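You operate a simulated robot arm through the tools that you are given. There is no shell and no other tool. Be economical: measure what you need, move in short steps, check, and stop when the job is done.

Carry out the task below with a simulated robot arm. There is one attempt and no reset: what you move stays moved.

## Task
Switch off, then slacken the aprons: both red tension knobs down to A.
Fine: loosen the grey lever above each first and tighten it after.

The check looks at the end state, three seconds after you hand in, the way a careful person would. Anything else that was tipped, shoved, dropped, spilled or broken makes it a failure.

## Robot
A 6-joint arm with a two-finger parallel gripper, fixed in place. Base frame: the origin is at the foot of the arm, x ahead of it, y to its left, z up. Readings come in mm, rad, newtons and seconds.
With the tool pointing down near the work surface it reaches from about 100 to 820 mm from the base axis. Its first joint turns from -2.007 to 2.007 rad. Payload 4.2 kg.
The tool frame sits at the grasp point between the pads (the TCP): z along the fingers, y along the line on which they close. The tips reach 23 mm beyond it. Largest opening 94 mm; finger width 38, thickness 10; the body of the gripper, 54 by 96 mm, starts 39 mm behind the TCP.
Orientation is that of the tool frame in the base frame, as [roll, pitch, yaw] about the fixed x, y, z axes, in that order (R = Rz(yaw) Ry(pitch) Rx(roll)). With the fingers straight down and closing along the base's y, the tool's x points along the base's -x, its y along +y and its z along -z.

## Interface
- The arm moves only by the tool nudge_tool. Its argument "moves" is a list of rows, each a list of 7 numbers: the gripper command, from -1 (fully open) to 1 (shut), values between in proportion, then the shift along the tool's x, y, z in mm, then the turn, a rotation vector about the tool's x, y, z in rad. In form: [[gripper, dx, dy, dz, wx, wy, wz], ...]. A call has 1 to 10 rows; each row shifts and turns the commanded pose from where the row before left it, along the tool's axes as they then stand. A row lasts 0.2 s, in which the tool goes at most 50 mm and 0.15 rad; a call with a longer step from one row to the next is refused whole, and so is a gripper value outside its range. Where a pose cannot be reached the arm comes as near as it can. A force on the tool above 90 N (or 10 N above the force at the start of the call, whichever is more), or a blocked arm, ends the call early, and 0.2 s more pass. Each finger travels about 108 mm/s and halts on what it meets, pressing with about 45 N; the grip force reading is that of the motor and also rises with nothing between the fingers. The clock runs only during rows and for 0.2 s after the last one: add rows that do not move to give the fingers time. The reply holds the time, the measured pose of the TCP, the force on the tool along the base axes, the opening and the grip force, in the units named above and with some noise, with the torque about the TCP (base axes, N m) and any sound that the robot's microphone picked up.
- Cameras (640 x 400 px; columns grow to the right, rows downward): "scene" is fixed at [218.1, 649.6, 1702.1]; the picture's right is [-0.75, -0.66, 0.00], its down [-0.32, 0.36, -0.88] and it looks along [0.58, -0.66, -0.48] (base axes); focal length 246 px, centre (320, 200). "wrist" rides on the gripper at [86, 16, -74] in the tool frame; the picture's right is [-0.18, 0.98, 0.00], its down [-0.58, -0.11, -0.81] and it looks along [-0.79, -0.15, 0.59] (tool axes); focal length 243 px, centre (320, 200). There is no depth. A picture from a camera that has moved, and an enlarged one, comes with that camera's place and axes in the base frame and with its lens.
- get_image(camera): a new picture of that camera. It takes no simulated time.
- slide_trunk(by): slides the trunk up (or, below 0, down) by that many mm; the arm rides with it, the base frame stays. It gives what a move gives, with no picture.
- close_up(camera, box): a new picture of the part [left, top, right, bottom] of that camera's present view, enlarged. It takes no simulated time.
- job_done(): hands the job in; it is judged then, once.

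Work in short steps. Places have to be worked out from the pictures, the camera data and where the tool is seen: move nearer, look again, correct. Check each grasp and each placing, and mend what went wrong. You have 120 turns and 76 pictures in all, those below and enlarged ones among them. Open the gripper and draw the arm clear of the work before you hand the job in, unless the task says otherwise; then end with one line.

The tools are called after "Emit:" by a JSON object that holds its "op" and its "data". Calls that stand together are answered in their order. nudge_tool: Moves the arm, as the interface text tells. Its arguments: {"type":"object","properties":{"moves":{"type":"array"}},"required":["moves"]} The other tools are called the same way: slide_trunk (by) slides the trunk up or down; get_image (camera) takes a picture; close_up (camera, box) takes an enlarged picture of a part of a camera's view; job_done () hands the job in.

At the start:

```text
clock: 0.0
eef_pos: [330.1, 285.8, 1559.8]
ee_rot: [3.14, 0.0, 3.141]
ft_force: [-0.2, 0.1, 0.7]
wrist_torque: [0.0, -0.06, 0.01]
width: 94.1
gripper_force: 0.1
trunk travel left (down, up): [-925.0, 65.0]
```

scene: 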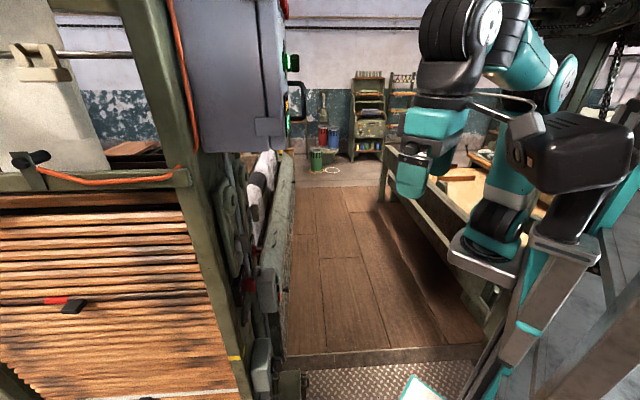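
wrist: 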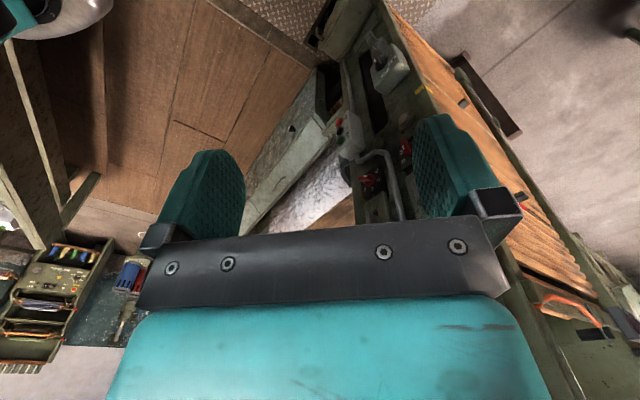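

I'll look first at the machine's control side, enlarging both cameras where red and grey parts show.

Emit:
{"op": "close_up", "data": {"camera": "scene", "box": [180, 140, 340, 400]}}

Emit:
{"op": "close_up", "data": {"camera": "scene", "box": [160, 0, 340, 160]}}

Emit:
{"op": "close_up", "data": {"camera": "wrist", "box": [290, 0, 450, 220]}}

```text
1.54 times, centred on (260, 270) of scene
camera zoom: at [218.1, 649.6, 1702.1], right [-0.75, -0.66, 0.0], down [-0.32, 0.36, -0.88], along [0.58, -0.66, -0.48], focal length 379 px, centre (412, 92)
```

zoom: 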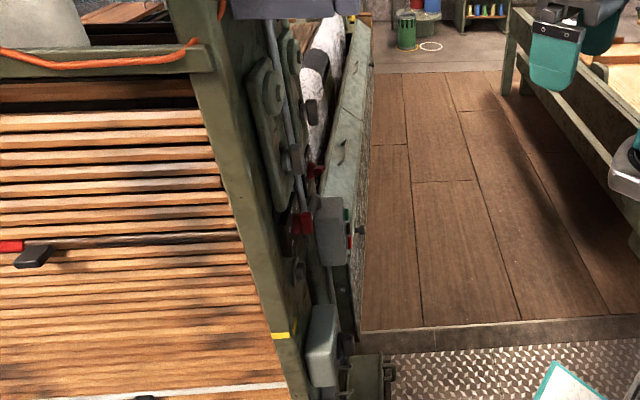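

```text
2.50 times, centred on (250, 80) of scene
camera zoom: at [218.1, 649.6, 1702.1], right [-0.75, -0.66, 0.0], down [-0.32, 0.36, -0.88], along [0.58, -0.66, -0.48], focal length 616 px, centre (495, 500)
```

zoom: 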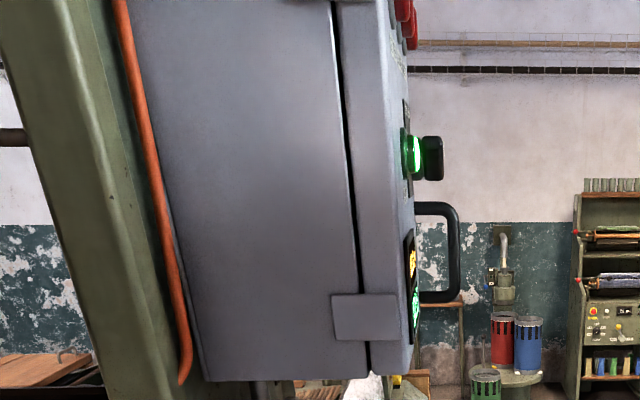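

```text
1.82 times, centred on (370, 110) of wrist
camera zoom: at [242.5, 302.8, 1633.4], right [0.18, 0.98, 0.0], down [0.58, -0.11, 0.81], along [0.79, -0.15, -0.59], focal length 441 px, centre (229, 364)
```

zoom: 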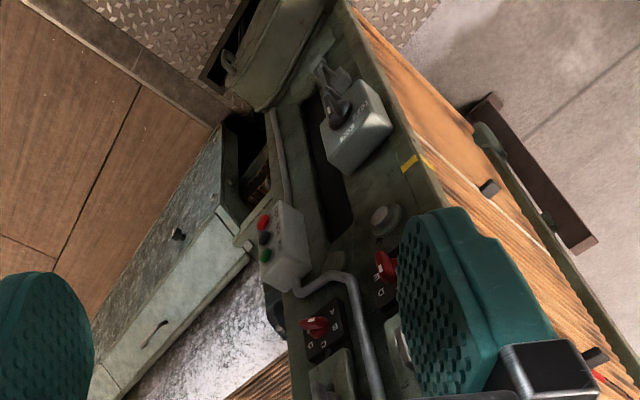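

The knobs seem to lie near (785,330,1172) and (655,427,1200), on a vertical face whose normal is about (-0.6,-0.8). I'll back off from the machine and turn the camera toward that face.

Emit:
{"op": "nudge_tool", "data": {"moves": [[-1, -30, -35, 0, 0, 0, 0], [-1, -30, -35, 0, 0, 0, 0], [-1, -30, -35, 0, 0, 0, 0], [-1, -30, -35, 0, 0, 0, 0], [-1, -30, -20, 0, 0, 0, 0]]}}

Emit:
{"op": "nudge_tool", "data": {"moves": [[-1, 0, 0, 0, 0, 0, -0.14], [-1, 0, 0, 0, 0, 0, -0.14], [-1, 0, 0, 0, 0, 0, -0.14], [-1, 0, 0, 0, 0, 0, -0.14], [-1, 0, 0, 0, 0, 0, -0.14], [-1, 0, 0, 0, 0, 0, -0.14], [-1, 0, 0, 0, 0, 0, -0.14], [-1, 0, 0, 0, 0, 0, -0.14]]}}

Emit:
{"op": "get_image", "data": {"camera": "wrist"}}

```text
clock: 1.2
eef_pos: [478.6, 127.8, 1561.2]
ee_rot: [-3.141, -0.001, -3.141]
ft_force: [-0.3, -0.9, 0.0]
wrist_torque: [0.02, -0.04, 0.01]
width: 93.9
gripper_force: 0.0
trunk travel left (down, up): [-925.0, 65.0]
```

```text
clock: 3.0
eef_pos: [479.6, 126.2, 1559.8]
ee_rot: [-3.141, 0.0, -2.019]
ft_force: [-0.5, 0.1, 0.7]
wrist_torque: [0.01, -0.03, -0.02]
width: 94.1
gripper_force: 0.1
trunk travel left (down, up): [-925.0, 65.0]
```

```text
70 pictures are left
camera wrist: at [426.7, 55.8, 1633.7], right [-0.81, 0.59, 0.0], down [0.35, 0.48, 0.81], along [0.48, 0.65, -0.59], focal length 243 px, centre (320, 200)
```

wrist: 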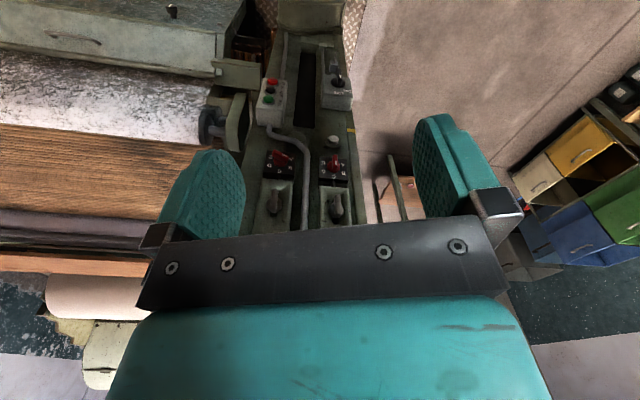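

Now the face is well framed; enlarge it.

Emit:
{"op": "close_up", "data": {"camera": "wrist", "box": [230, 50, 380, 240]}}

```text
2.11 times, centred on (305, 145) of wrist
camera zoom: at [426.7, 55.8, 1633.7], right [-0.81, 0.59, 0.0], down [0.35, 0.48, 0.81], along [0.48, 0.65, -0.59], focal length 511 px, centre (352, 316)
```

zoom: 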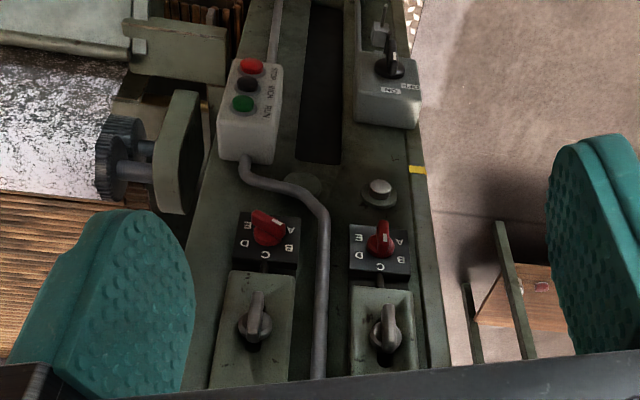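

Each lever and knob is visible, plus a STOP/INCH/RUN box and a rotary with ON. I'll lower the trunk to read the labels better.

Emit:
{"op": "slide_trunk", "data": {"by": -200}}

Emit:
{"op": "get_image", "data": {"camera": "wrist"}}

Emit:
{"op": "get_image", "data": {"camera": "scene"}}

```text
clock: 5.2
eef_pos: [478.7, 125.6, 1360.1]
ee_rot: [-3.141, 0.0, -2.021]
ft_force: [0.3, -0.9, 0.3]
wrist_torque: [0.02, -0.01, 0.05]
width: 94.0
gripper_force: 0.0
trunk travel left (down, up): [-725.0, 265.0]
```

```text
68 pictures are left
camera wrist: at [426.5, 56.0, 1433.7], right [-0.8, 0.59, 0.0], down [0.35, 0.48, 0.81], along [0.48, 0.65, -0.59], focal length 243 px, centre (320, 200)
```

wrist: 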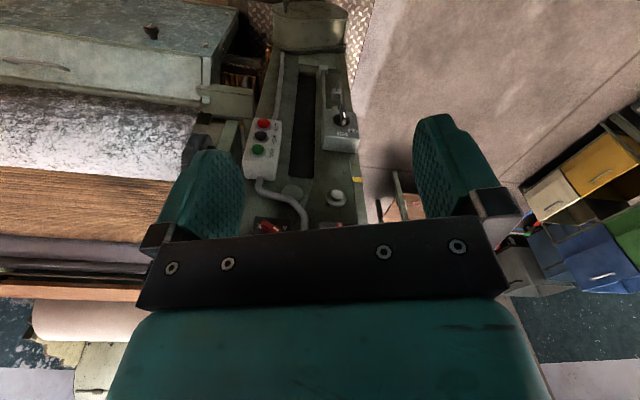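

```text
67 pictures are left
```

scene: 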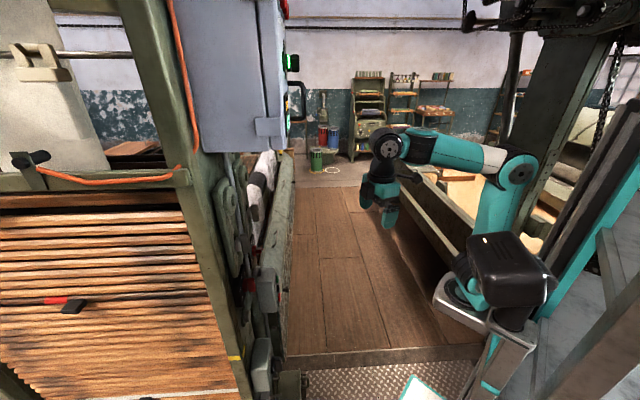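

Arm posture is clear of everything. I'll tilt the tool up toward the face so the camera looks almost horizontally at it, and view the panel from ~1240 mm height.

Emit:
{"op": "nudge_tool", "data": {"moves": [[-1, 0, 0, 0, 0, -0.15, 0], [-1, 0, 0, 0, 0, -0.15, 0], [-1, 0, 0, 0, 0, -0.15, 0], [-1, 0, 0, 0, 0, -0.15, 0]]}}

Emit:
{"op": "get_image", "data": {"camera": "wrist"}}

```text
clock: 6.2
eef_pos: [514.6, 141.5, 1466.6]
ee_rot: [3.134, 0.517, -2.026]
ft_force: [-0.3, 0.1, -0.6]
wrist_torque: [0.0, 0.0, 0.0]
width: 93.8
gripper_force: 0.0
out of reach, approached as far as the arm can: row 1, 2, 3, 4
trunk travel left (down, up): [-725.0, 265.0]
```

```text
66 pictures are left
camera wrist: at [451.5, 48.1, 1487.8], right [-0.82, 0.57, 0.1], down [0.15, 0.04, 0.99], along [0.56, 0.82, -0.12], focal length 243 px, centre (320, 200)
```

wrist: 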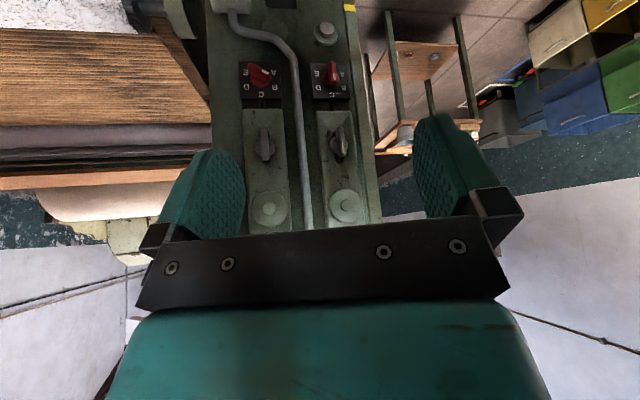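

The tilt was out of reach here (arm too folded), but this view is good. Enlarge it.

Emit:
{"op": "close_up", "data": {"camera": "wrist", "box": [205, 0, 385, 230]}}

```text
1.74 times, centred on (295, 115) of wrist
camera zoom: at [451.5, 48.1, 1487.8], right [-0.82, 0.57, 0.1], down [0.15, 0.04, 0.99], along [0.56, 0.82, -0.12], focal length 422 px, centre (364, 348)
```

zoom: 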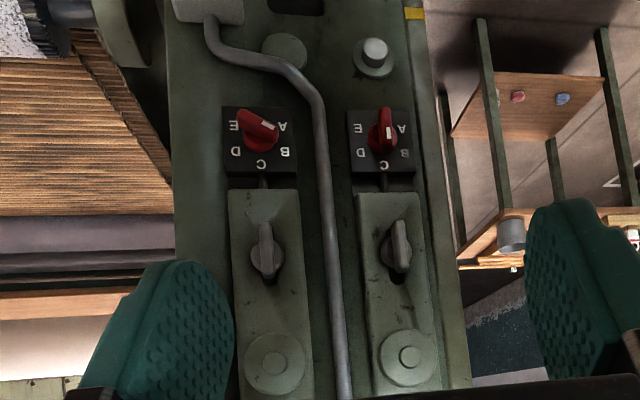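

Triangulated: left-image knob ≈ (763,343,1193), right-image knob ≈ (666,442,1190), so the face's inward normal points near heading 43°. I'll undo the tilt partly to see how the commanded pose stands.

Emit:
{"op": "nudge_tool", "data": {"moves": [[-1, 0, 0, 0, 0, 0.15, 0], [-1, 0, 0, 0, 0, 0.15, 0], [-1, 0, 0, 0, 0, 0.15, 0], [-1, 0, 0, 0, 0, 0.07, 0], [-1, 0, 0, 0, 0, 0, 0]]}}

```text
clock: 7.0
eef_pos: [519.5, 143.5, 1467.2]
ee_rot: [-3.127, 0.121, -1.992]
ft_force: [23.9, 0.2, -22.0]
wrist_torque: [1.87, 0.56, 2.04]
width: 93.8
gripper_force: 0.0
out of reach, approached as far as the arm can: row 4
trunk travel left (down, up): [-725.0, 265.0]
stopped in row 4: the force on the tool passed its limit at 223 N (the readings are from after the stop); the commanded pose is now the measured one
```

A force of 223 N appeared; I need to see what it touched before moving on.

Emit:
{"op": "get_image", "data": {"camera": "scene"}}

Emit:
{"op": "get_image", "data": {"camera": "wrist"}}

```text
64 pictures are left
```

scene: 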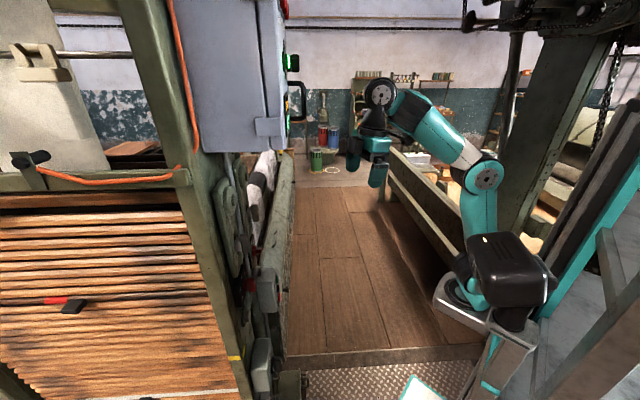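

```text
63 pictures are left
camera wrist: at [464.8, 65.5, 1529.7], right [-0.82, 0.57, 0.01], down [0.28, 0.4, 0.87], along [0.49, 0.72, -0.49], focal length 243 px, centre (320, 200)
```

wrist: 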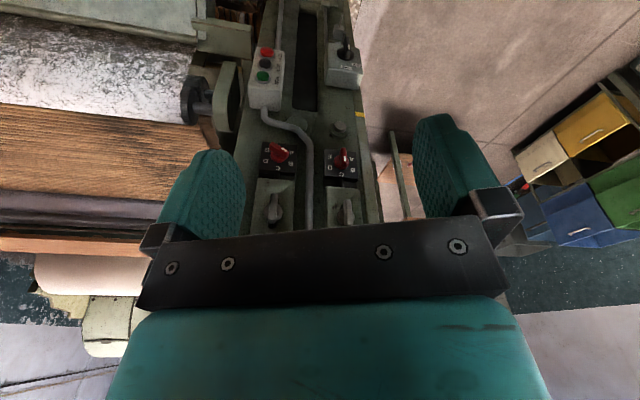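

Nothing in the workplace appears touched; likely the arm snapped between postures or folded on itself. I'll extend gently forward-down with small steps.

Emit:
{"op": "nudge_tool", "data": {"moves": [[-1, -10, 0, 5, 0, 0, 0], [-1, -10, 0, 10, 0, 0, 0], [-1, -10, 0, 10, 0, 0, 0], [-1, -10, 0, 10, 0, 0, 0], [-1, 0, 0, 0, 0, 0, 0]]}}

```text
clock: 8.2
eef_pos: [538.5, 184.8, 1436.0]
ee_rot: [-3.132, 0.117, -1.998]
ft_force: [0.3, -0.1, -0.8]
wrist_torque: [-0.03, 0.0, 0.01]
width: 94.0
gripper_force: 0.1
trunk travel left (down, up): [-725.0, 265.0]
```

Free again. Continue down ~130 mm, then tilt in modest steps while advancing slightly.

Emit:
{"op": "nudge_tool", "data": {"moves": [[-1, 0, 0, 30, 0, 0, 0], [-1, 0, 0, 30, 0, 0, 0], [-1, 0, 0, 30, 0, 0, 0], [-1, 0, 0, 30, 0, 0, 0], [-1, 0, 0, 0, 0, 0, 0]]}}

Emit:
{"op": "nudge_tool", "data": {"moves": [[-1, 0, 0, 0, 0, -0.1, 0], [-1, 0, 0, 0, 0, -0.1, 0], [-1, 0, 0, 0, 0, -0.1, 0], [-1, 0, 0, 0, 0, -0.1, 0], [-1, 0, 0, 0, 0, 0, 0]]}}

```text
clock: 9.4
eef_pos: [547.9, 198.7, 1324.6]
ee_rot: [-3.132, 0.114, -1.996]
ft_force: [-0.1, 0.5, 0.4]
wrist_torque: [0.02, -0.01, 0.01]
width: 94.1
gripper_force: 0.1
out of reach, approached as far as the arm can: row 4
trunk travel left (down, up): [-725.0, 265.0]
```

```text
clock: 10.6
eef_pos: [590.8, 233.1, 1408.3]
ee_rot: [-3.13, 0.515, -1.992]
ft_force: [-0.1, 0.3, -0.4]
wrist_torque: [0.02, 0.0, -0.01]
width: 94.0
gripper_force: 0.0
out of reach, approached as far as the arm can: row 1, 2, 3, 4
trunk travel left (down, up): [-725.0, 265.0]
```

Tilting up needs height relative to the trunk, so I'll drop the trunk and let the arm reach up instead.

Emit:
{"op": "slide_trunk", "data": {"by": -250}}

Emit:
{"op": "nudge_tool", "data": {"moves": [[-1, -15, 0, -20, 0, -0.1, 0], [-1, -15, 0, -20, 0, -0.1, 0], [-1, -15, 0, -20, 0, -0.1, 0], [-1, -15, 0, -20, 0, -0.1, 0], [-1, 0, 0, 0, 0, 0, 0]]}}

```text
clock: 13.2
eef_pos: [590.4, 234.3, 1158.3]
ee_rot: [-3.13, 0.513, -1.992]
ft_force: [0.5, -0.4, 0.0]
wrist_torque: [0.03, 0.05, 0.0]
width: 93.8
gripper_force: 0.0
trunk travel left (down, up): [-475.0, 515.0]
```

```text
clock: 14.4
eef_pos: [584.3, 228.3, 1253.7]
ee_rot: [-3.123, 0.911, -1.984]
ft_force: [0.2, -0.4, 0.8]
wrist_torque: [0.01, -0.02, -0.01]
width: 93.9
gripper_force: 0.2
out of reach, approached as far as the arm can: row 4
trunk travel left (down, up): [-475.0, 515.0]
```

Working. Drop the trunk a bit more and keep tilting.

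Emit:
{"op": "slide_trunk", "data": {"by": -130}}

Emit:
{"op": "nudge_tool", "data": {"moves": [[-1, -22, 0, -14, 0, -0.1, 0], [-1, -24, 0, -12, 0, -0.1, 0], [-1, -25, 0, -10, 0, -0.1, 0], [-1, -25, 0, -8, 0, -0.1, 0], [-1, 0, 0, 0, 0, 0, 0]]}}

Emit:
{"op": "get_image", "data": {"camera": "scene"}}

Emit:
{"op": "get_image", "data": {"camera": "wrist"}}

```text
clock: 16.0
eef_pos: [585.1, 228.7, 1124.2]
ee_rot: [-3.124, 0.913, -1.986]
ft_force: [0.4, -0.1, -0.5]
wrist_torque: [0.02, 0.03, 0.05]
width: 94.1
gripper_force: 0.1
trunk travel left (down, up): [-345.0, 645.0]
```

```text
clock: 17.2
eef_pos: [440.3, 150.4, 1273.7]
ee_rot: [-3.096, 1.283, -1.961]
ft_force: [0.7, 1.0, -0.2]
wrist_torque: [-0.01, -0.01, -0.03]
width: 94.4
gripper_force: 0.0
out of reach, approached as far as the arm can: row 1, 2, 3, 4
trunk travel left (down, up): [-345.0, 645.0]
```

```text
62 pictures are left
```

scene: 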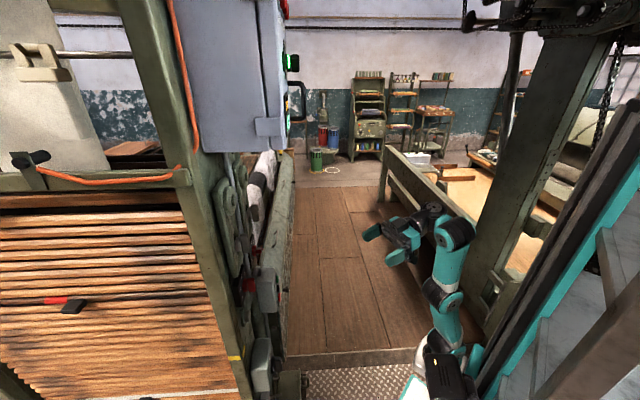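

```text
61 pictures are left
camera wrist: at [386.6, 71.3, 1210.9], right [-0.87, 0.46, 0.16], down [-0.17, -0.59, 0.79], along [0.46, 0.66, 0.59], focal length 243 px, centre (320, 200)
```

wrist: 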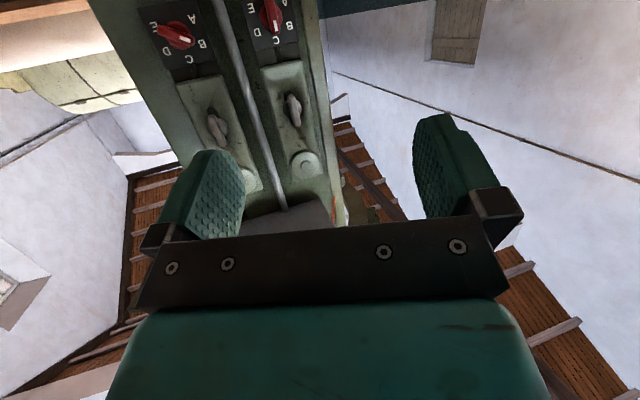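

The wrist can't bend further in this branch (tool always ≥90° from the forearm). I'll go back to tool-down, then swing the tool sideways over to the other wrist branch. First raise the trunk and tilt back down.

Emit:
{"op": "slide_trunk", "data": {"by": 250}}

Emit:
{"op": "nudge_tool", "data": {"moves": [[-1, 15, 0, 5, 0, 0.12, 0], [-1, 15, 0, 5, 0, 0.12, 0], [-1, 15, 0, 10, 0, 0.12, 0], [-1, 15, 0, 10, 0, 0.12, 0], [-1, 15, 0, 15, 0, 0.12, 0], [-1, 10, 0, 15, 0, 0.12, 0], [-1, 10, 0, 20, 0, 0.12, 0], [-1, 5, 0, 20, 0, 0.12, 0], [-1, 5, 0, 20, 0, 0.12, 0], [-1, 0, 0, 20, 0, 0.12, 0]]}}

Emit:
{"op": "get_image", "data": {"camera": "scene"}}

```text
clock: 19.7
eef_pos: [441.2, 151.8, 1523.6]
ee_rot: [-3.095, 1.284, -1.961]
ft_force: [0.7, 0.2, 1.4]
wrist_torque: [0.02, 0.01, 0.02]
width: 93.9
gripper_force: 0.0
trunk travel left (down, up): [-595.0, 395.0]
```

```text
clock: 21.9
eef_pos: [453.0, 163.0, 1337.6]
ee_rot: [-3.115, 0.137, -1.982]
ft_force: [11.6, 12.2, -20.3]
wrist_torque: [0.81, -0.51, 0.14]
width: 93.9
gripper_force: 0.0
trunk travel left (down, up): [-595.0, 395.0]
stopped in row 10: the force on the tool passed its limit at 138 N (the readings are from after the stop); the commanded pose is now the measured one
```

```text
60 pictures are left
```

scene: 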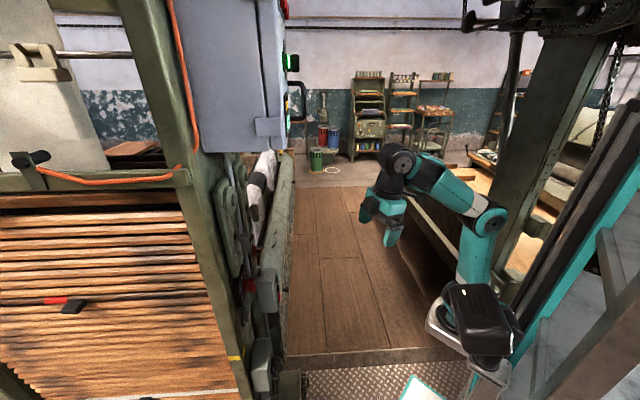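

Contact again at the end, consistent with the gripper's rear folding against its own forearm. I'll step forward off it, yaw the tool back in line with the arm plane, ready for the sideways swing.

Emit:
{"op": "nudge_tool", "data": {"moves": [[-1, -10, 0, 5, 0, 0, 0], [-1, -20, 0, 5, 0, -0.03, 0], [-1, -20, 0, 5, 0, -0.05, 0], [-1, 0, 0, 0, 0, 0, 0.14], [-1, 0, 0, 0, 0, 0, 0.14], [-1, 0, 0, 0, 0, 0, 0.14], [-1, 0, 0, 0, 0, 0, 0.14], [-1, 0, 0, 0, 0, 0, 0.14], [-1, 0, 0, 0, 0, 0, 0.14], [-1, 0, 0, 0, 0, 0, 0.14]]}}

Emit:
{"op": "nudge_tool", "data": {"moves": [[-1, 0, 20, 0, -0.12, 0, 0], [-1, 0, 20, 0, -0.12, 0, 0], [-1, 0, 20, 0, -0.12, 0, 0], [-1, 0, 20, 0, -0.12, 0, 0]]}}

```text
clock: 24.1
eef_pos: [472.9, 210.1, 1329.1]
ee_rot: [2.977, 0.136, -2.976]
ft_force: [0.6, 0.6, -0.5]
wrist_torque: [-0.01, -0.03, -0.01]
width: 94.2
gripper_force: 0.0
trunk travel left (down, up): [-595.0, 395.0]
```

```text
clock: 25.1
eef_pos: [456.5, 281.7, 1358.2]
ee_rot: [2.499, 0.138, -2.972]
ft_force: [-0.3, -0.2, 0.2]
wrist_torque: [0.0, 0.02, -0.01]
width: 93.9
gripper_force: 0.1
trunk travel left (down, up): [-595.0, 395.0]
```

Swing works with no contact. Continue through sideways and upward.

Emit:
{"op": "nudge_tool", "data": {"moves": [[-1, 0, 22, 0, -0.13, 0, 0], [-1, 0, 22, 0, -0.13, 0, 0], [-1, 0, 22, 0, -0.13, 0, 0], [-1, 0, 22, 0, -0.13, 0, 0], [-1, 0, 22, 0, -0.13, 0, 0], [-1, 0, 22, 0, -0.13, 0, 0], [-1, 0, 22, 0, -0.13, 0, 0]]}}

Emit:
{"op": "nudge_tool", "data": {"moves": [[-1, 0, 22, 0, -0.13, 0, 0], [-1, 0, 22, 0, -0.13, 0, 0], [-1, 0, 22, 0, -0.13, 0, 0], [-1, 0, 22, 0, -0.13, 0, 0], [-1, 0, 22, 0, -0.13, 0, 0], [-1, 0, 22, 0, -0.13, 0, 0], [-1, 0, 22, 0, -0.13, 0, 0]]}}

Emit:
{"op": "get_image", "data": {"camera": "scene"}}

```text
clock: 26.7
eef_pos: [359.2, 237.9, 1482.5]
ee_rot: [1.981, 0.135, -2.967]
ft_force: [0.2, -0.9, 0.4]
wrist_torque: [-0.02, -0.02, -0.04]
width: 93.9
gripper_force: 0.0
out of reach, approached as far as the arm can: row 3, 4, 5, 6, 7
trunk travel left (down, up): [-595.0, 395.0]
```

```text
clock: 28.3
eef_pos: [274.2, 8.4, 1687.6]
ee_rot: [1.271, 0.129, -2.974]
ft_force: [0.0, 0.2, 0.8]
wrist_torque: [-0.02, 0.01, 0.02]
width: 94.3
gripper_force: 0.0
out of reach, approached as far as the arm can: row 1, 2, 3, 4, 5, 6, 7
trunk travel left (down, up): [-595.0, 395.0]
```

```text
59 pictures are left
```

scene: 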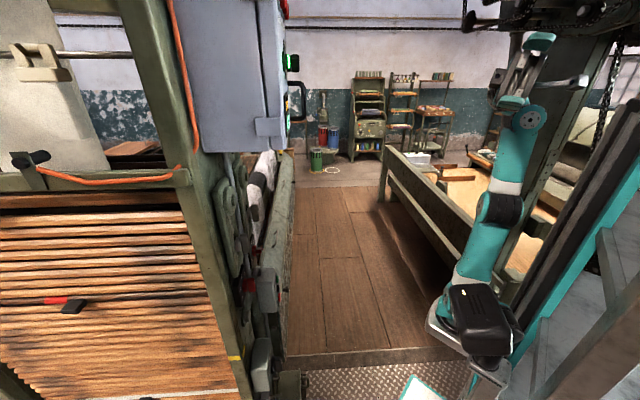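

Orientation followed but position failed; I need to understand the arm's joints. Enlarge the arm in the scene view.

Emit:
{"op": "close_up", "data": {"camera": "scene", "box": [400, 10, 640, 370]}}

```text
1.11 times, centred on (520, 190) of scene
camera zoom: at [218.1, 649.6, 1702.1], right [-0.75, -0.66, 0.0], down [-0.32, 0.36, -0.88], along [0.58, -0.66, -0.48], focal length 274 px, centre (98, 211)
```

zoom: 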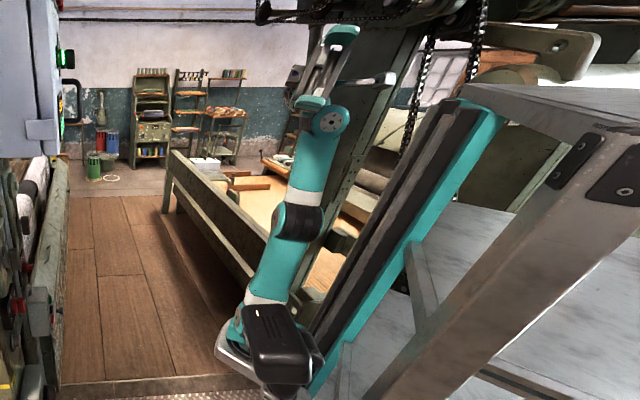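

The arm straightened upward with this swing, so that side is limited. I'll reverse it exactly and try the other side.

Emit:
{"op": "nudge_tool", "data": {"moves": [[-1, 0, -22, 0, 0.13, 0, 0], [-1, 0, -22, 0, 0.13, 0, 0], [-1, 0, -22, 0, 0.13, 0, 0], [-1, 0, -22, 0, 0.13, 0, 0], [-1, 0, -22, 0, 0.13, 0, 0], [-1, 0, -22, 0, 0.13, 0, 0], [-1, 0, -22, 0, 0.13, 0, 0]]}}

```text
clock: 29.9
eef_pos: [272.0, 37.1, 1535.6]
ee_rot: [2.17, 0.135, -2.966]
ft_force: [-0.3, 0.4, 0.3]
wrist_torque: [0.0, -0.05, -0.03]
width: 94.2
gripper_force: 0.0
out of reach, approached as far as the arm can: row 2, 3, 4, 5
trunk travel left (down, up): [-595.0, 395.0]
```

Emit:
{"op": "nudge_tool", "data": {"moves": [[-1, -20, 0, 0, 0.13, 0, 0], [-1, -20, 0, 0, 0.13, 0, 0], [-1, -20, 0, 0, 0.13, 0, 0], [-1, -20, 0, 0, 0.13, 0, 0], [-1, -20, 0, 0, 0.13, 0, 0], [-1, -20, 0, 0, 0.13, 0, 0], [-1, -20, 0, 0, 0.13, 0, 0], [-1, -20, 0, 0, 0.06, 0, 0]]}}

Emit:
{"op": "get_image", "data": {"camera": "scene"}}

```text
clock: 31.7
eef_pos: [379.5, 104.5, 1364.1]
ee_rot: [3.139, 0.133, -2.964]
ft_force: [-0.5, -0.6, 0.1]
wrist_torque: [0.05, -0.02, -0.02]
width: 94.2
gripper_force: 0.0
out of reach, approached as far as the arm can: row 1, 2, 3, 4, 5, 6, 7, 8
trunk travel left (down, up): [-595.0, 395.0]
```

```text
57 pictures are left
```

scene: 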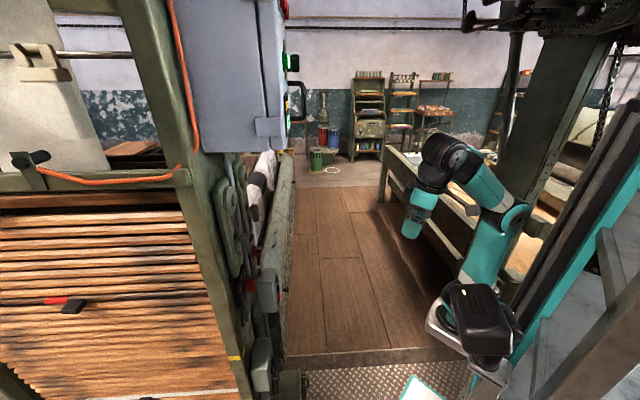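

Emit:
{"op": "close_up", "data": {"camera": "scene", "box": [390, 115, 560, 380]}}

```text
1.51 times, centred on (475, 248) of scene
camera zoom: at [218.1, 649.6, 1702.1], right [-0.75, -0.66, 0.0], down [-0.32, 0.36, -0.88], along [0.58, -0.66, -0.48], focal length 372 px, centre (86, 128)
```

zoom: 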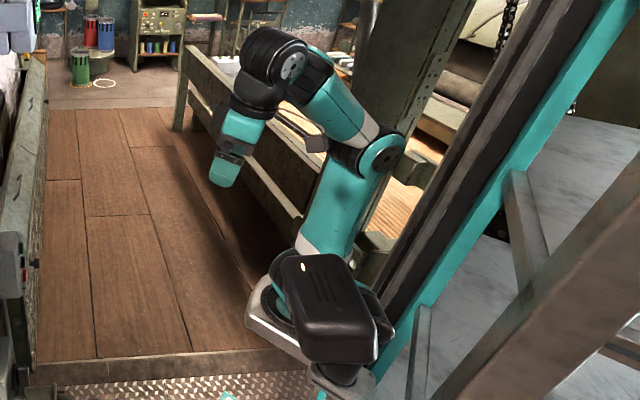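

Reconsidering: the readings fit an elbow-bend limit, i.e. the wrist must stay ≥~430 mm from the shoulder (near x≈235). So I'll extend outward first, then yaw to the face heading.

Emit:
{"op": "nudge_tool", "data": {"moves": [[-1, -30, 0, 10, 0, 0, 0], [-1, -30, 0, 15, 0, 0, 0], [-1, -30, 0, 20, 0, 0, 0], [-1, -30, 0, 20, 0, 0, 0], [-1, -20, 0, 20, 0, 0, 0], [-1, 0, 0, 0, 0, 0, -0.14], [-1, 0, 0, 0, 0, 0, -0.14], [-1, 0, 0, 0, 0, 0, -0.14], [-1, 0, 0, 0, 0, 0, -0.14]]}}

```text
clock: 33.7
eef_pos: [528.3, 130.6, 1298.6]
ee_rot: [-3.072, 0.114, -2.396]
ft_force: [-0.3, 0.3, -0.6]
wrist_torque: [-0.02, -0.03, 0.03]
width: 93.9
gripper_force: 0.1
trunk travel left (down, up): [-595.0, 395.0]
```

In reach throughout. Now tilt about the wrist centre.

Emit:
{"op": "nudge_tool", "data": {"moves": [[-1, -24, 0, 0, 0, -0.13, 0], [-1, -24, 0, 0, 0, -0.13, 0], [-1, -24, 0, 0, 0, -0.13, 0], [-1, -24, 0, 0, 0, -0.13, 0]]}}

```text
clock: 34.7
eef_pos: [597.3, 191.6, 1330.6]
ee_rot: [-3.059, 0.631, -2.358]
ft_force: [0.1, 0.7, 0.3]
wrist_torque: [0.0, 0.0, -0.06]
width: 93.9
gripper_force: 0.1
out of reach, approached as far as the arm can: row 4
trunk travel left (down, up): [-595.0, 395.0]
```

Emit:
{"op": "nudge_tool", "data": {"moves": [[-1, -24, 0, 18, 0, 0, 0], [-1, -24, 0, 18, 0, 0, 0], [-1, 0, 0, 0, 0, -0.1, 0]]}}

Emit:
{"op": "close_up", "data": {"camera": "scene", "box": [350, 100, 560, 380]}}

```text
clock: 35.5
eef_pos: [642.2, 232.9, 1328.7]
ee_rot: [-3.049, 0.734, -2.345]
ft_force: [-0.2, 0.0, 0.0]
wrist_torque: [0.0, -0.01, -0.03]
width: 94.1
gripper_force: 0.1
trunk travel left (down, up): [-595.0, 395.0]
```

```text
1.43 times, centred on (455, 240) of scene
camera zoom: at [218.1, 649.6, 1702.1], right [-0.75, -0.66, 0.0], down [-0.32, 0.36, -0.88], along [0.58, -0.66, -0.48], focal length 352 px, centre (127, 143)
```

zoom: 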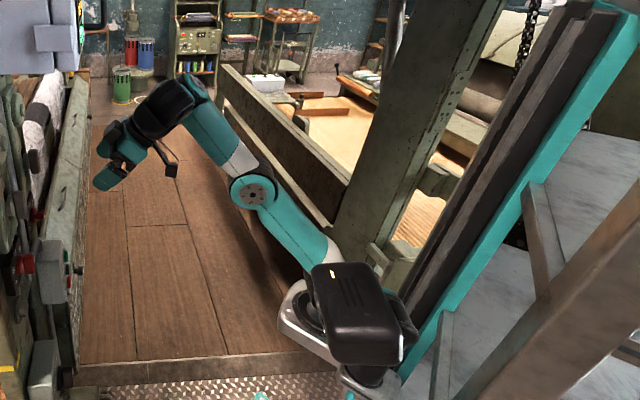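

Outward fixes reach. Lower the trunk by 150, then finish the tilt about the wrist centre.

Emit:
{"op": "slide_trunk", "data": {"by": -150}}

Emit:
{"op": "nudge_tool", "data": {"moves": [[-1, -24, 0, 0, 0, -0.13, 0], [-1, -24, 0, 0, 0, -0.13, 0], [-1, -24, 0, 0, 0, -0.13, 0]]}}

Emit:
{"op": "get_image", "data": {"camera": "wrist"}}

```text
clock: 37.3
eef_pos: [642.2, 233.9, 1179.6]
ee_rot: [-3.051, 0.732, -2.346]
ft_force: [0.5, -1.1, -0.7]
wrist_torque: [0.01, -0.01, -0.01]
width: 93.7
gripper_force: 0.0
trunk travel left (down, up): [-445.0, 545.0]
```

```text
clock: 38.1
eef_pos: [693.3, 262.5, 1271.6]
ee_rot: [-2.984, 1.118, -2.263]
ft_force: [-0.4, 0.0, -0.7]
wrist_torque: [-0.02, 0.01, 0.03]
width: 94.3
gripper_force: 0.0
out of reach, approached as far as the arm can: row 2, 3
trunk travel left (down, up): [-445.0, 545.0]
```

```text
54 pictures are left
camera wrist: at [607.4, 201.7, 1223.5], right [-0.61, 0.79, 0.1], down [-0.32, -0.36, 0.88], along [0.73, 0.5, 0.47], focal length 243 px, centre (320, 200)
```

wrist: 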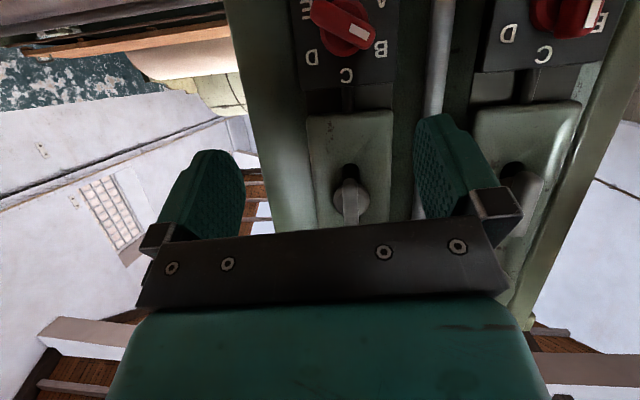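

Good close view of both knobs and levers. I'll lower 90 mm to frame the knobs and read their pointers.

Emit:
{"op": "slide_trunk", "data": {"by": -90}}

Emit:
{"op": "get_image", "data": {"camera": "wrist"}}

```text
clock: 39.3
eef_pos: [693.7, 261.2, 1181.1]
ee_rot: [-2.986, 1.116, -2.265]
ft_force: [-0.1, -0.2, 0.4]
wrist_torque: [-0.01, 0.03, 0.03]
width: 94.1
gripper_force: 0.0
trunk travel left (down, up): [-355.0, 635.0]
```

```text
53 pictures are left
camera wrist: at [607.3, 201.7, 1133.5], right [-0.61, 0.79, 0.1], down [-0.32, -0.35, 0.88], along [0.73, 0.5, 0.47], focal length 243 px, centre (320, 200)
```

wrist: 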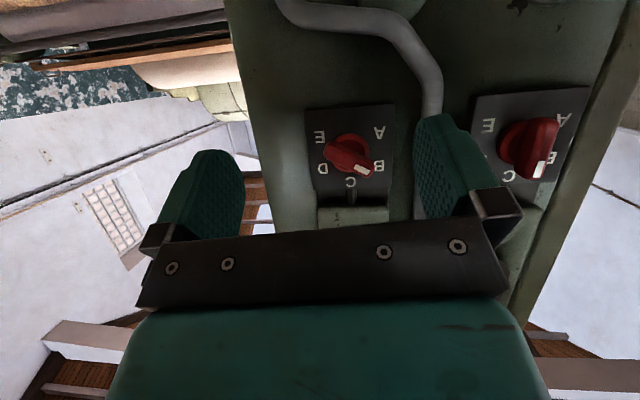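

Emit:
{"op": "close_up", "data": {"camera": "wrist", "box": [290, 80, 600, 240]}}

Emit:
{"op": "slide_trunk", "data": {"by": 130}}

Emit:
{"op": "close_up", "data": {"camera": "wrist", "box": [290, 0, 610, 240]}}

```text
2.06 times, centred on (445, 160) of wrist
camera zoom: at [607.3, 201.7, 1133.5], right [-0.61, 0.79, 0.1], down [-0.32, -0.35, 0.88], along [0.73, 0.5, 0.47], focal length 501 px, centre (62, 283)
```

zoom: 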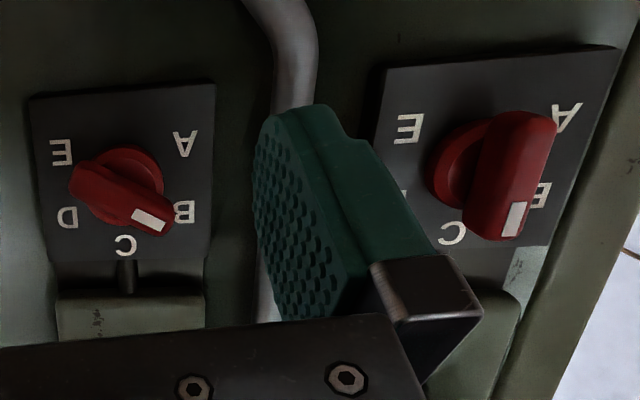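

```text
clock: 40.9
eef_pos: [693.4, 261.5, 1310.9]
ee_rot: [-2.987, 1.116, -2.266]
ft_force: [-0.9, -0.2, -0.3]
wrist_torque: [0.01, -0.01, 0.02]
width: 93.8
gripper_force: 0.0
trunk travel left (down, up): [-485.0, 505.0]
```

```text
1.67 times, centred on (450, 120) of wrist
camera zoom: at [607.3, 201.7, 1263.4], right [-0.61, 0.79, 0.1], down [-0.32, -0.35, 0.88], along [0.73, 0.5, 0.47], focal length 404 px, centre (103, 333)
```

zoom: 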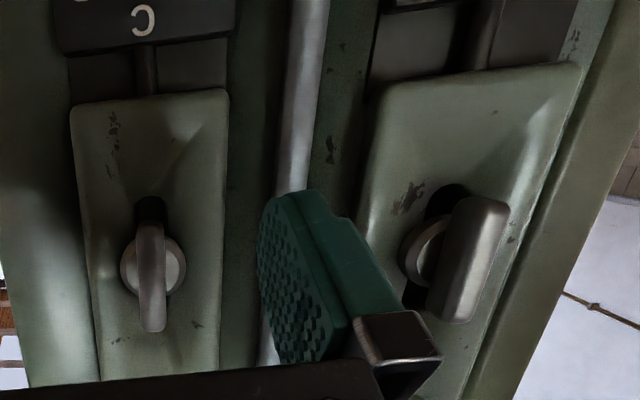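

L knob points to B, R knob to C; both grey bar-levers stand vertical at ≈(760,341,1331) and (661,438,1334). Before aligning I want to see the arm's posture.

Emit:
{"op": "close_up", "data": {"camera": "scene", "box": [290, 80, 530, 380]}}

```text
1.33 times, centred on (410, 230) of scene
camera zoom: at [218.1, 649.6, 1702.1], right [-0.75, -0.66, 0.0], down [-0.32, 0.36, -0.88], along [0.58, -0.66, -0.48], focal length 328 px, centre (200, 160)
```

zoom: 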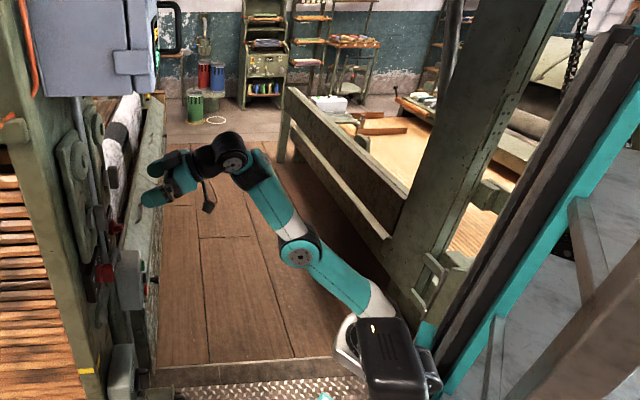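

The arm sits elbow-low with a wrist limit near 90° to the forearm, leaving the tool ~26° below horizontal; that's usable. Next I need to identify the switch: look up at the cabinet by raising the trunk, then down at the lower boxes.

Emit:
{"op": "slide_trunk", "data": {"by": 200}}

Emit:
{"op": "get_image", "data": {"camera": "wrist"}}

```text
clock: 42.8
eef_pos: [692.0, 259.9, 1494.1]
ee_rot: [-2.987, 1.087, -2.266]
ft_force: [-30.8, -23.5, -27.1]
wrist_torque: [2.14, -2.31, -0.53]
width: 93.7
gripper_force: 0.0
trunk travel left (down, up): [-676.0, 314.0]
stopped: the force on the tool passed its limit at 121 N (the readings are from after the stop); the commanded pose is now the measured one
```

```text
49 pictures are left
camera wrist: at [605.3, 199.4, 1450.0], right [-0.6, 0.79, 0.09], down [-0.3, -0.33, 0.89], along [0.74, 0.51, 0.44], focal length 243 px, centre (320, 200)
```

wrist: 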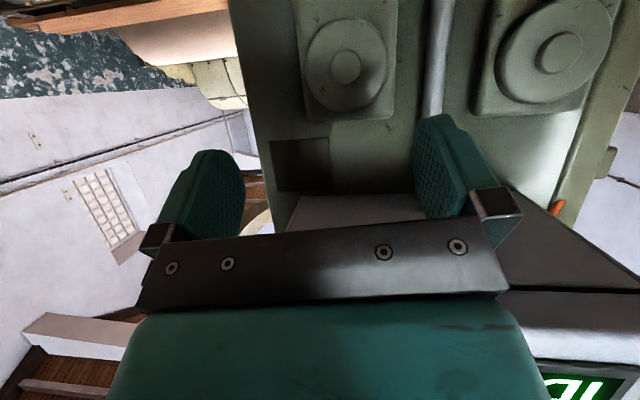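

The gripper top met the underside of the cabinet; lower away from it right away.

Emit:
{"op": "slide_trunk", "data": {"by": -100}}

Emit:
{"op": "get_image", "data": {"camera": "scene"}}

```text
clock: 44.1
eef_pos: [694.9, 263.5, 1394.1]
ee_rot: [-2.987, 1.088, -2.266]
ft_force: [0.0, 1.0, 0.7]
wrist_torque: [0.01, 0.0, 0.02]
width: 93.8
gripper_force: 0.0
trunk travel left (down, up): [-576.0, 414.0]
```

```text
48 pictures are left
```

scene: 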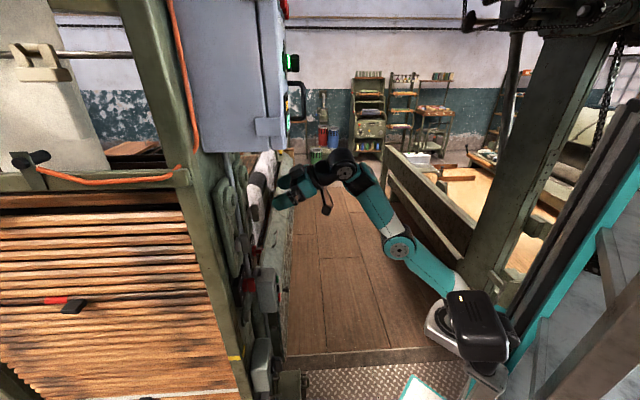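

Nothing was displaced. Now reverse back out to the earlier tool-down standoff so I can view the cabinet front from above.

Emit:
{"op": "nudge_tool", "data": {"moves": [[-1, 24, 0, 0, 0, 0.13, 0], [-1, 24, 0, 0, 0, 0.13, 0], [-1, 24, 0, 0, 0, 0.1, 0], [-1, 24, 0, -18, 0, 0, 0], [-1, 24, 0, -18, 0, 0, 0], [-1, 24, 0, 0, 0, 0.13, 0], [-1, 24, 0, 0, 0, 0.13, 0], [-1, 24, 0, 0, 0, 0.13, 0], [-1, 24, 0, 0, 0, 0.13, 0]]}}

Emit:
{"op": "slide_trunk", "data": {"by": 300}}

Emit:
{"op": "get_image", "data": {"camera": "wrist"}}

```text
clock: 46.1
eef_pos: [566.2, 133.8, 1278.3]
ee_rot: [-3.071, 0.21, -2.388]
ft_force: [-0.3, 0.2, 0.8]
wrist_torque: [-0.04, 0.0, -0.01]
width: 93.9
gripper_force: 0.1
trunk travel left (down, up): [-576.0, 414.0]
```

```text
clock: 49.1
eef_pos: [567.9, 133.7, 1580.3]
ee_rot: [-3.068, 0.213, -2.387]
ft_force: [-0.4, -0.4, -0.1]
wrist_torque: [0.0, 0.02, 0.0]
width: 94.0
gripper_force: 0.0
trunk travel left (down, up): [-876.0, 114.0]
```

```text
47 pictures are left
camera wrist: at [479.8, 81.8, 1632.2], right [-0.53, 0.85, -0.03], down [0.32, 0.24, 0.92], along [0.78, 0.47, -0.4], focal length 243 px, centre (320, 200)
```

wrist: 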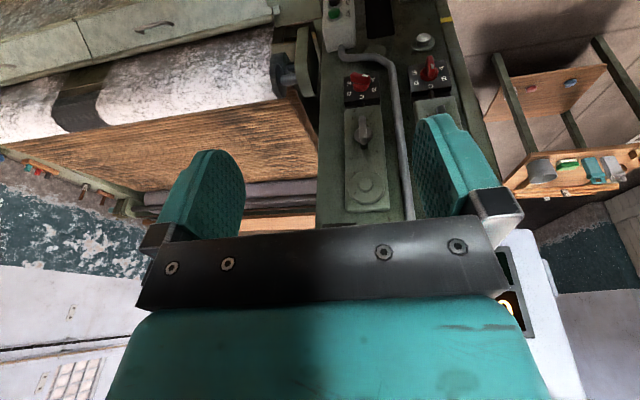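

The cabinet front with lit labels is on the right, hidden behind the gripper. I'll lower the trunk and tilt up from further back so the camera looks up at it.

Emit:
{"op": "slide_trunk", "data": {"by": -230}}

Emit:
{"op": "nudge_tool", "data": {"moves": [[-1, 1, 0, -23, 0, -0.107, 0], [-1, 0, 0, -23, 0, -0.107, 0], [-1, -3, 0, -23, 0, -0.107, 0], [-1, -5, 0, -23, 0, -0.107, 0], [-1, -8, 0, -22, 0, -0.107, 0], [-1, -10, 0, -21, 0, -0.107, 0], [-1, -12, 0, -20, 0, -0.107, 0], [-1, -14, 0, -18, 0, -0.107, 0], [-1, -16, 0, -17, 0, -0.107, 0]]}}

Emit:
{"op": "get_image", "data": {"camera": "wrist"}}

```text
clock: 51.6
eef_pos: [568.1, 133.4, 1349.6]
ee_rot: [-3.067, 0.213, -2.386]
ft_force: [0.2, -0.6, -0.5]
wrist_torque: [0.0, 0.0, 0.0]
width: 94.0
gripper_force: 0.0
trunk travel left (down, up): [-646.0, 344.0]
```

```text
clock: 53.6
eef_pos: [514.6, 103.7, 1554.6]
ee_rot: [-2.961, 1.169, -2.235]
ft_force: [0.4, 0.1, -0.8]
wrist_torque: [-0.02, 0.01, -0.04]
width: 94.2
gripper_force: 0.1
out of reach, approached as far as the arm can: row 8
trunk travel left (down, up): [-646.0, 344.0]
```

```text
46 pictures are left
camera wrist: at [431.4, 44.5, 1501.0], right [-0.62, 0.78, 0.1], down [-0.35, -0.39, 0.85], along [0.7, 0.49, 0.51], focal length 243 px, centre (320, 200)
```

wrist: 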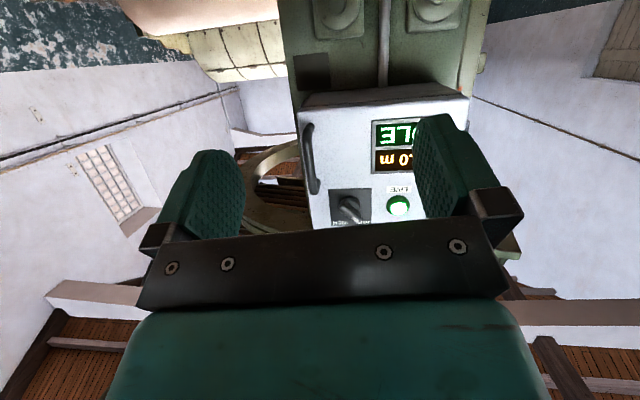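

Excellent: cabinet front with displays, rotary switch and green lamp. Enlarge.

Emit:
{"op": "close_up", "data": {"camera": "wrist", "box": [290, 80, 440, 240]}}

Emit:
{"op": "slide_trunk", "data": {"by": 90}}

Emit:
{"op": "close_up", "data": {"camera": "wrist", "box": [270, 0, 450, 240]}}

```text
2.50 times, centred on (365, 160) of wrist
camera zoom: at [431.4, 44.5, 1501.0], right [-0.62, 0.78, 0.1], down [-0.35, -0.39, 0.85], along [0.7, 0.49, 0.51], focal length 606 px, centre (208, 300)
```

zoom: 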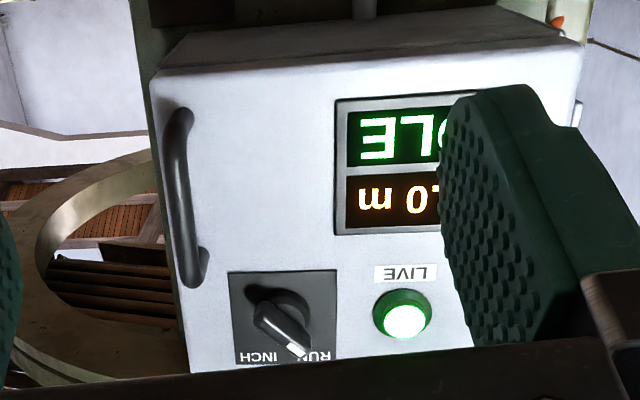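

```text
clock: 54.8
eef_pos: [514.8, 102.8, 1644.0]
ee_rot: [-2.958, 1.171, -2.234]
ft_force: [-0.1, 0.1, -0.9]
wrist_torque: [-0.03, -0.01, -0.01]
width: 94.1
gripper_force: 0.0
trunk travel left (down, up): [-736.0, 254.0]
```

```text
1.67 times, centred on (360, 120) of wrist
camera zoom: at [431.4, 44.5, 1591.0], right [-0.62, 0.78, 0.1], down [-0.35, -0.39, 0.85], along [0.71, 0.49, 0.51], focal length 404 px, centre (253, 333)
```

zoom: 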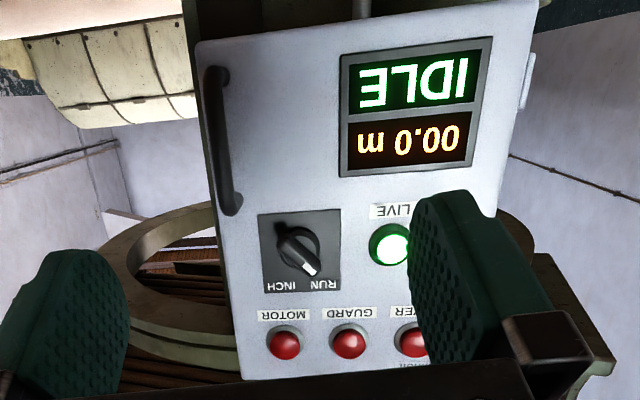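

IDLE but LIVE: the cabinet selector is only RUN/INCH, so "switch off" is the ON/OFF rotary isolator low on the face. I'll tilt down a bit and lower the trunk to view it.

Emit:
{"op": "nudge_tool", "data": {"moves": [[-1, 26, 0, 0, 0, 0.14, 0], [-1, 26, 0, 0, 0, 0.14, 0], [-1, 26, 0, 0, 0, 0.14, 0], [-1, 26, 0, 0, 0, 0.14, 0]]}}

Emit:
{"op": "slide_trunk", "data": {"by": -520}}

Emit:
{"op": "get_image", "data": {"camera": "wrist"}}

```text
clock: 55.8
eef_pos: [475.8, 59.4, 1558.8]
ee_rot: [-3.055, 0.612, -2.354]
ft_force: [-0.3, 0.5, 0.5]
wrist_torque: [0.02, -0.03, 0.02]
width: 94.0
gripper_force: 0.0
trunk travel left (down, up): [-736.0, 254.0]
```

```text
refused: -520 is not a number from -400 to 400
```

```text
43 pictures are left
camera wrist: at [380.9, -3.0, 1567.3], right [-0.55, 0.83, 0.04], down [0.03, -0.02, 1.0], along [0.83, 0.55, -0.02], focal length 243 px, centre (320, 200)
```

wrist: 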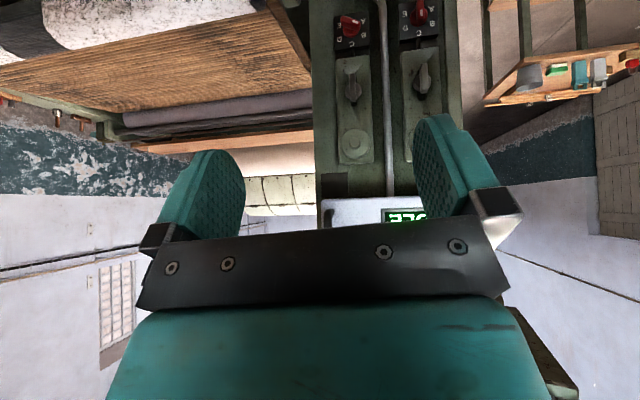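

Step limit is 400; lower in two slides.

Emit:
{"op": "slide_trunk", "data": {"by": -400}}

Emit:
{"op": "slide_trunk", "data": {"by": -120}}

Emit:
{"op": "get_image", "data": {"camera": "wrist"}}

```text
clock: 59.6
eef_pos: [475.4, 60.2, 1158.7]
ee_rot: [-3.054, 0.614, -2.354]
ft_force: [0.4, -0.5, 0.0]
wrist_torque: [-0.02, 0.0, 0.03]
width: 93.9
gripper_force: 0.1
trunk travel left (down, up): [-336.0, 654.0]
```

```text
clock: 61.1
eef_pos: [476.8, 60.4, 1037.7]
ee_rot: [-3.055, 0.611, -2.354]
ft_force: [0.5, 0.1, -0.1]
wrist_torque: [0.01, -0.02, -0.02]
width: 94.1
gripper_force: 0.0
trunk travel left (down, up): [-216.0, 774.0]
```

```text
42 pictures are left
camera wrist: at [381.2, -2.8, 1047.4], right [-0.55, 0.83, 0.04], down [0.03, -0.02, 1.0], along [0.83, 0.56, -0.02], focal length 243 px, centre (320, 200)
```

wrist: 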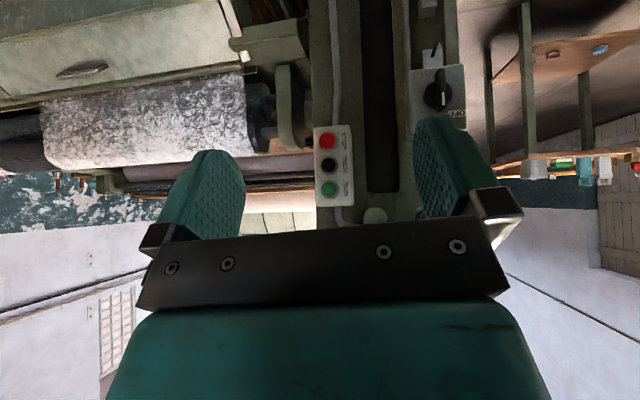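

Emit:
{"op": "close_up", "data": {"camera": "wrist", "box": [300, 0, 480, 210]}}

Emit:
{"op": "close_up", "data": {"camera": "wrist", "box": [400, 30, 480, 140]}}

```text
1.90 times, centred on (390, 105) of wrist
camera zoom: at [381.2, -2.8, 1047.4], right [-0.55, 0.83, 0.04], down [0.03, -0.02, 1.0], along [0.83, 0.56, -0.02], focal length 462 px, centre (187, 381)
```

zoom: 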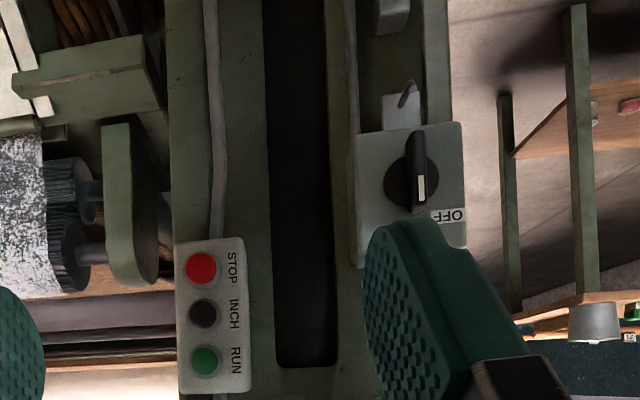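

```text
3.64 times, centred on (440, 85) of wrist
camera zoom: at [381.2, -2.8, 1047.4], right [-0.55, 0.83, 0.04], down [0.03, -0.02, 1.0], along [0.83, 0.56, -0.02], focal length 882 px, centre (-116, 618)
```

zoom: 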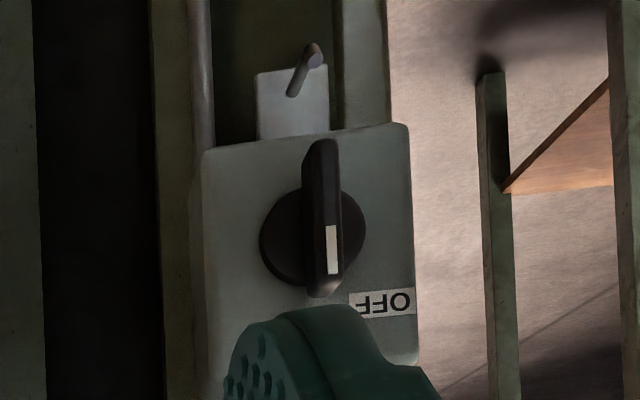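

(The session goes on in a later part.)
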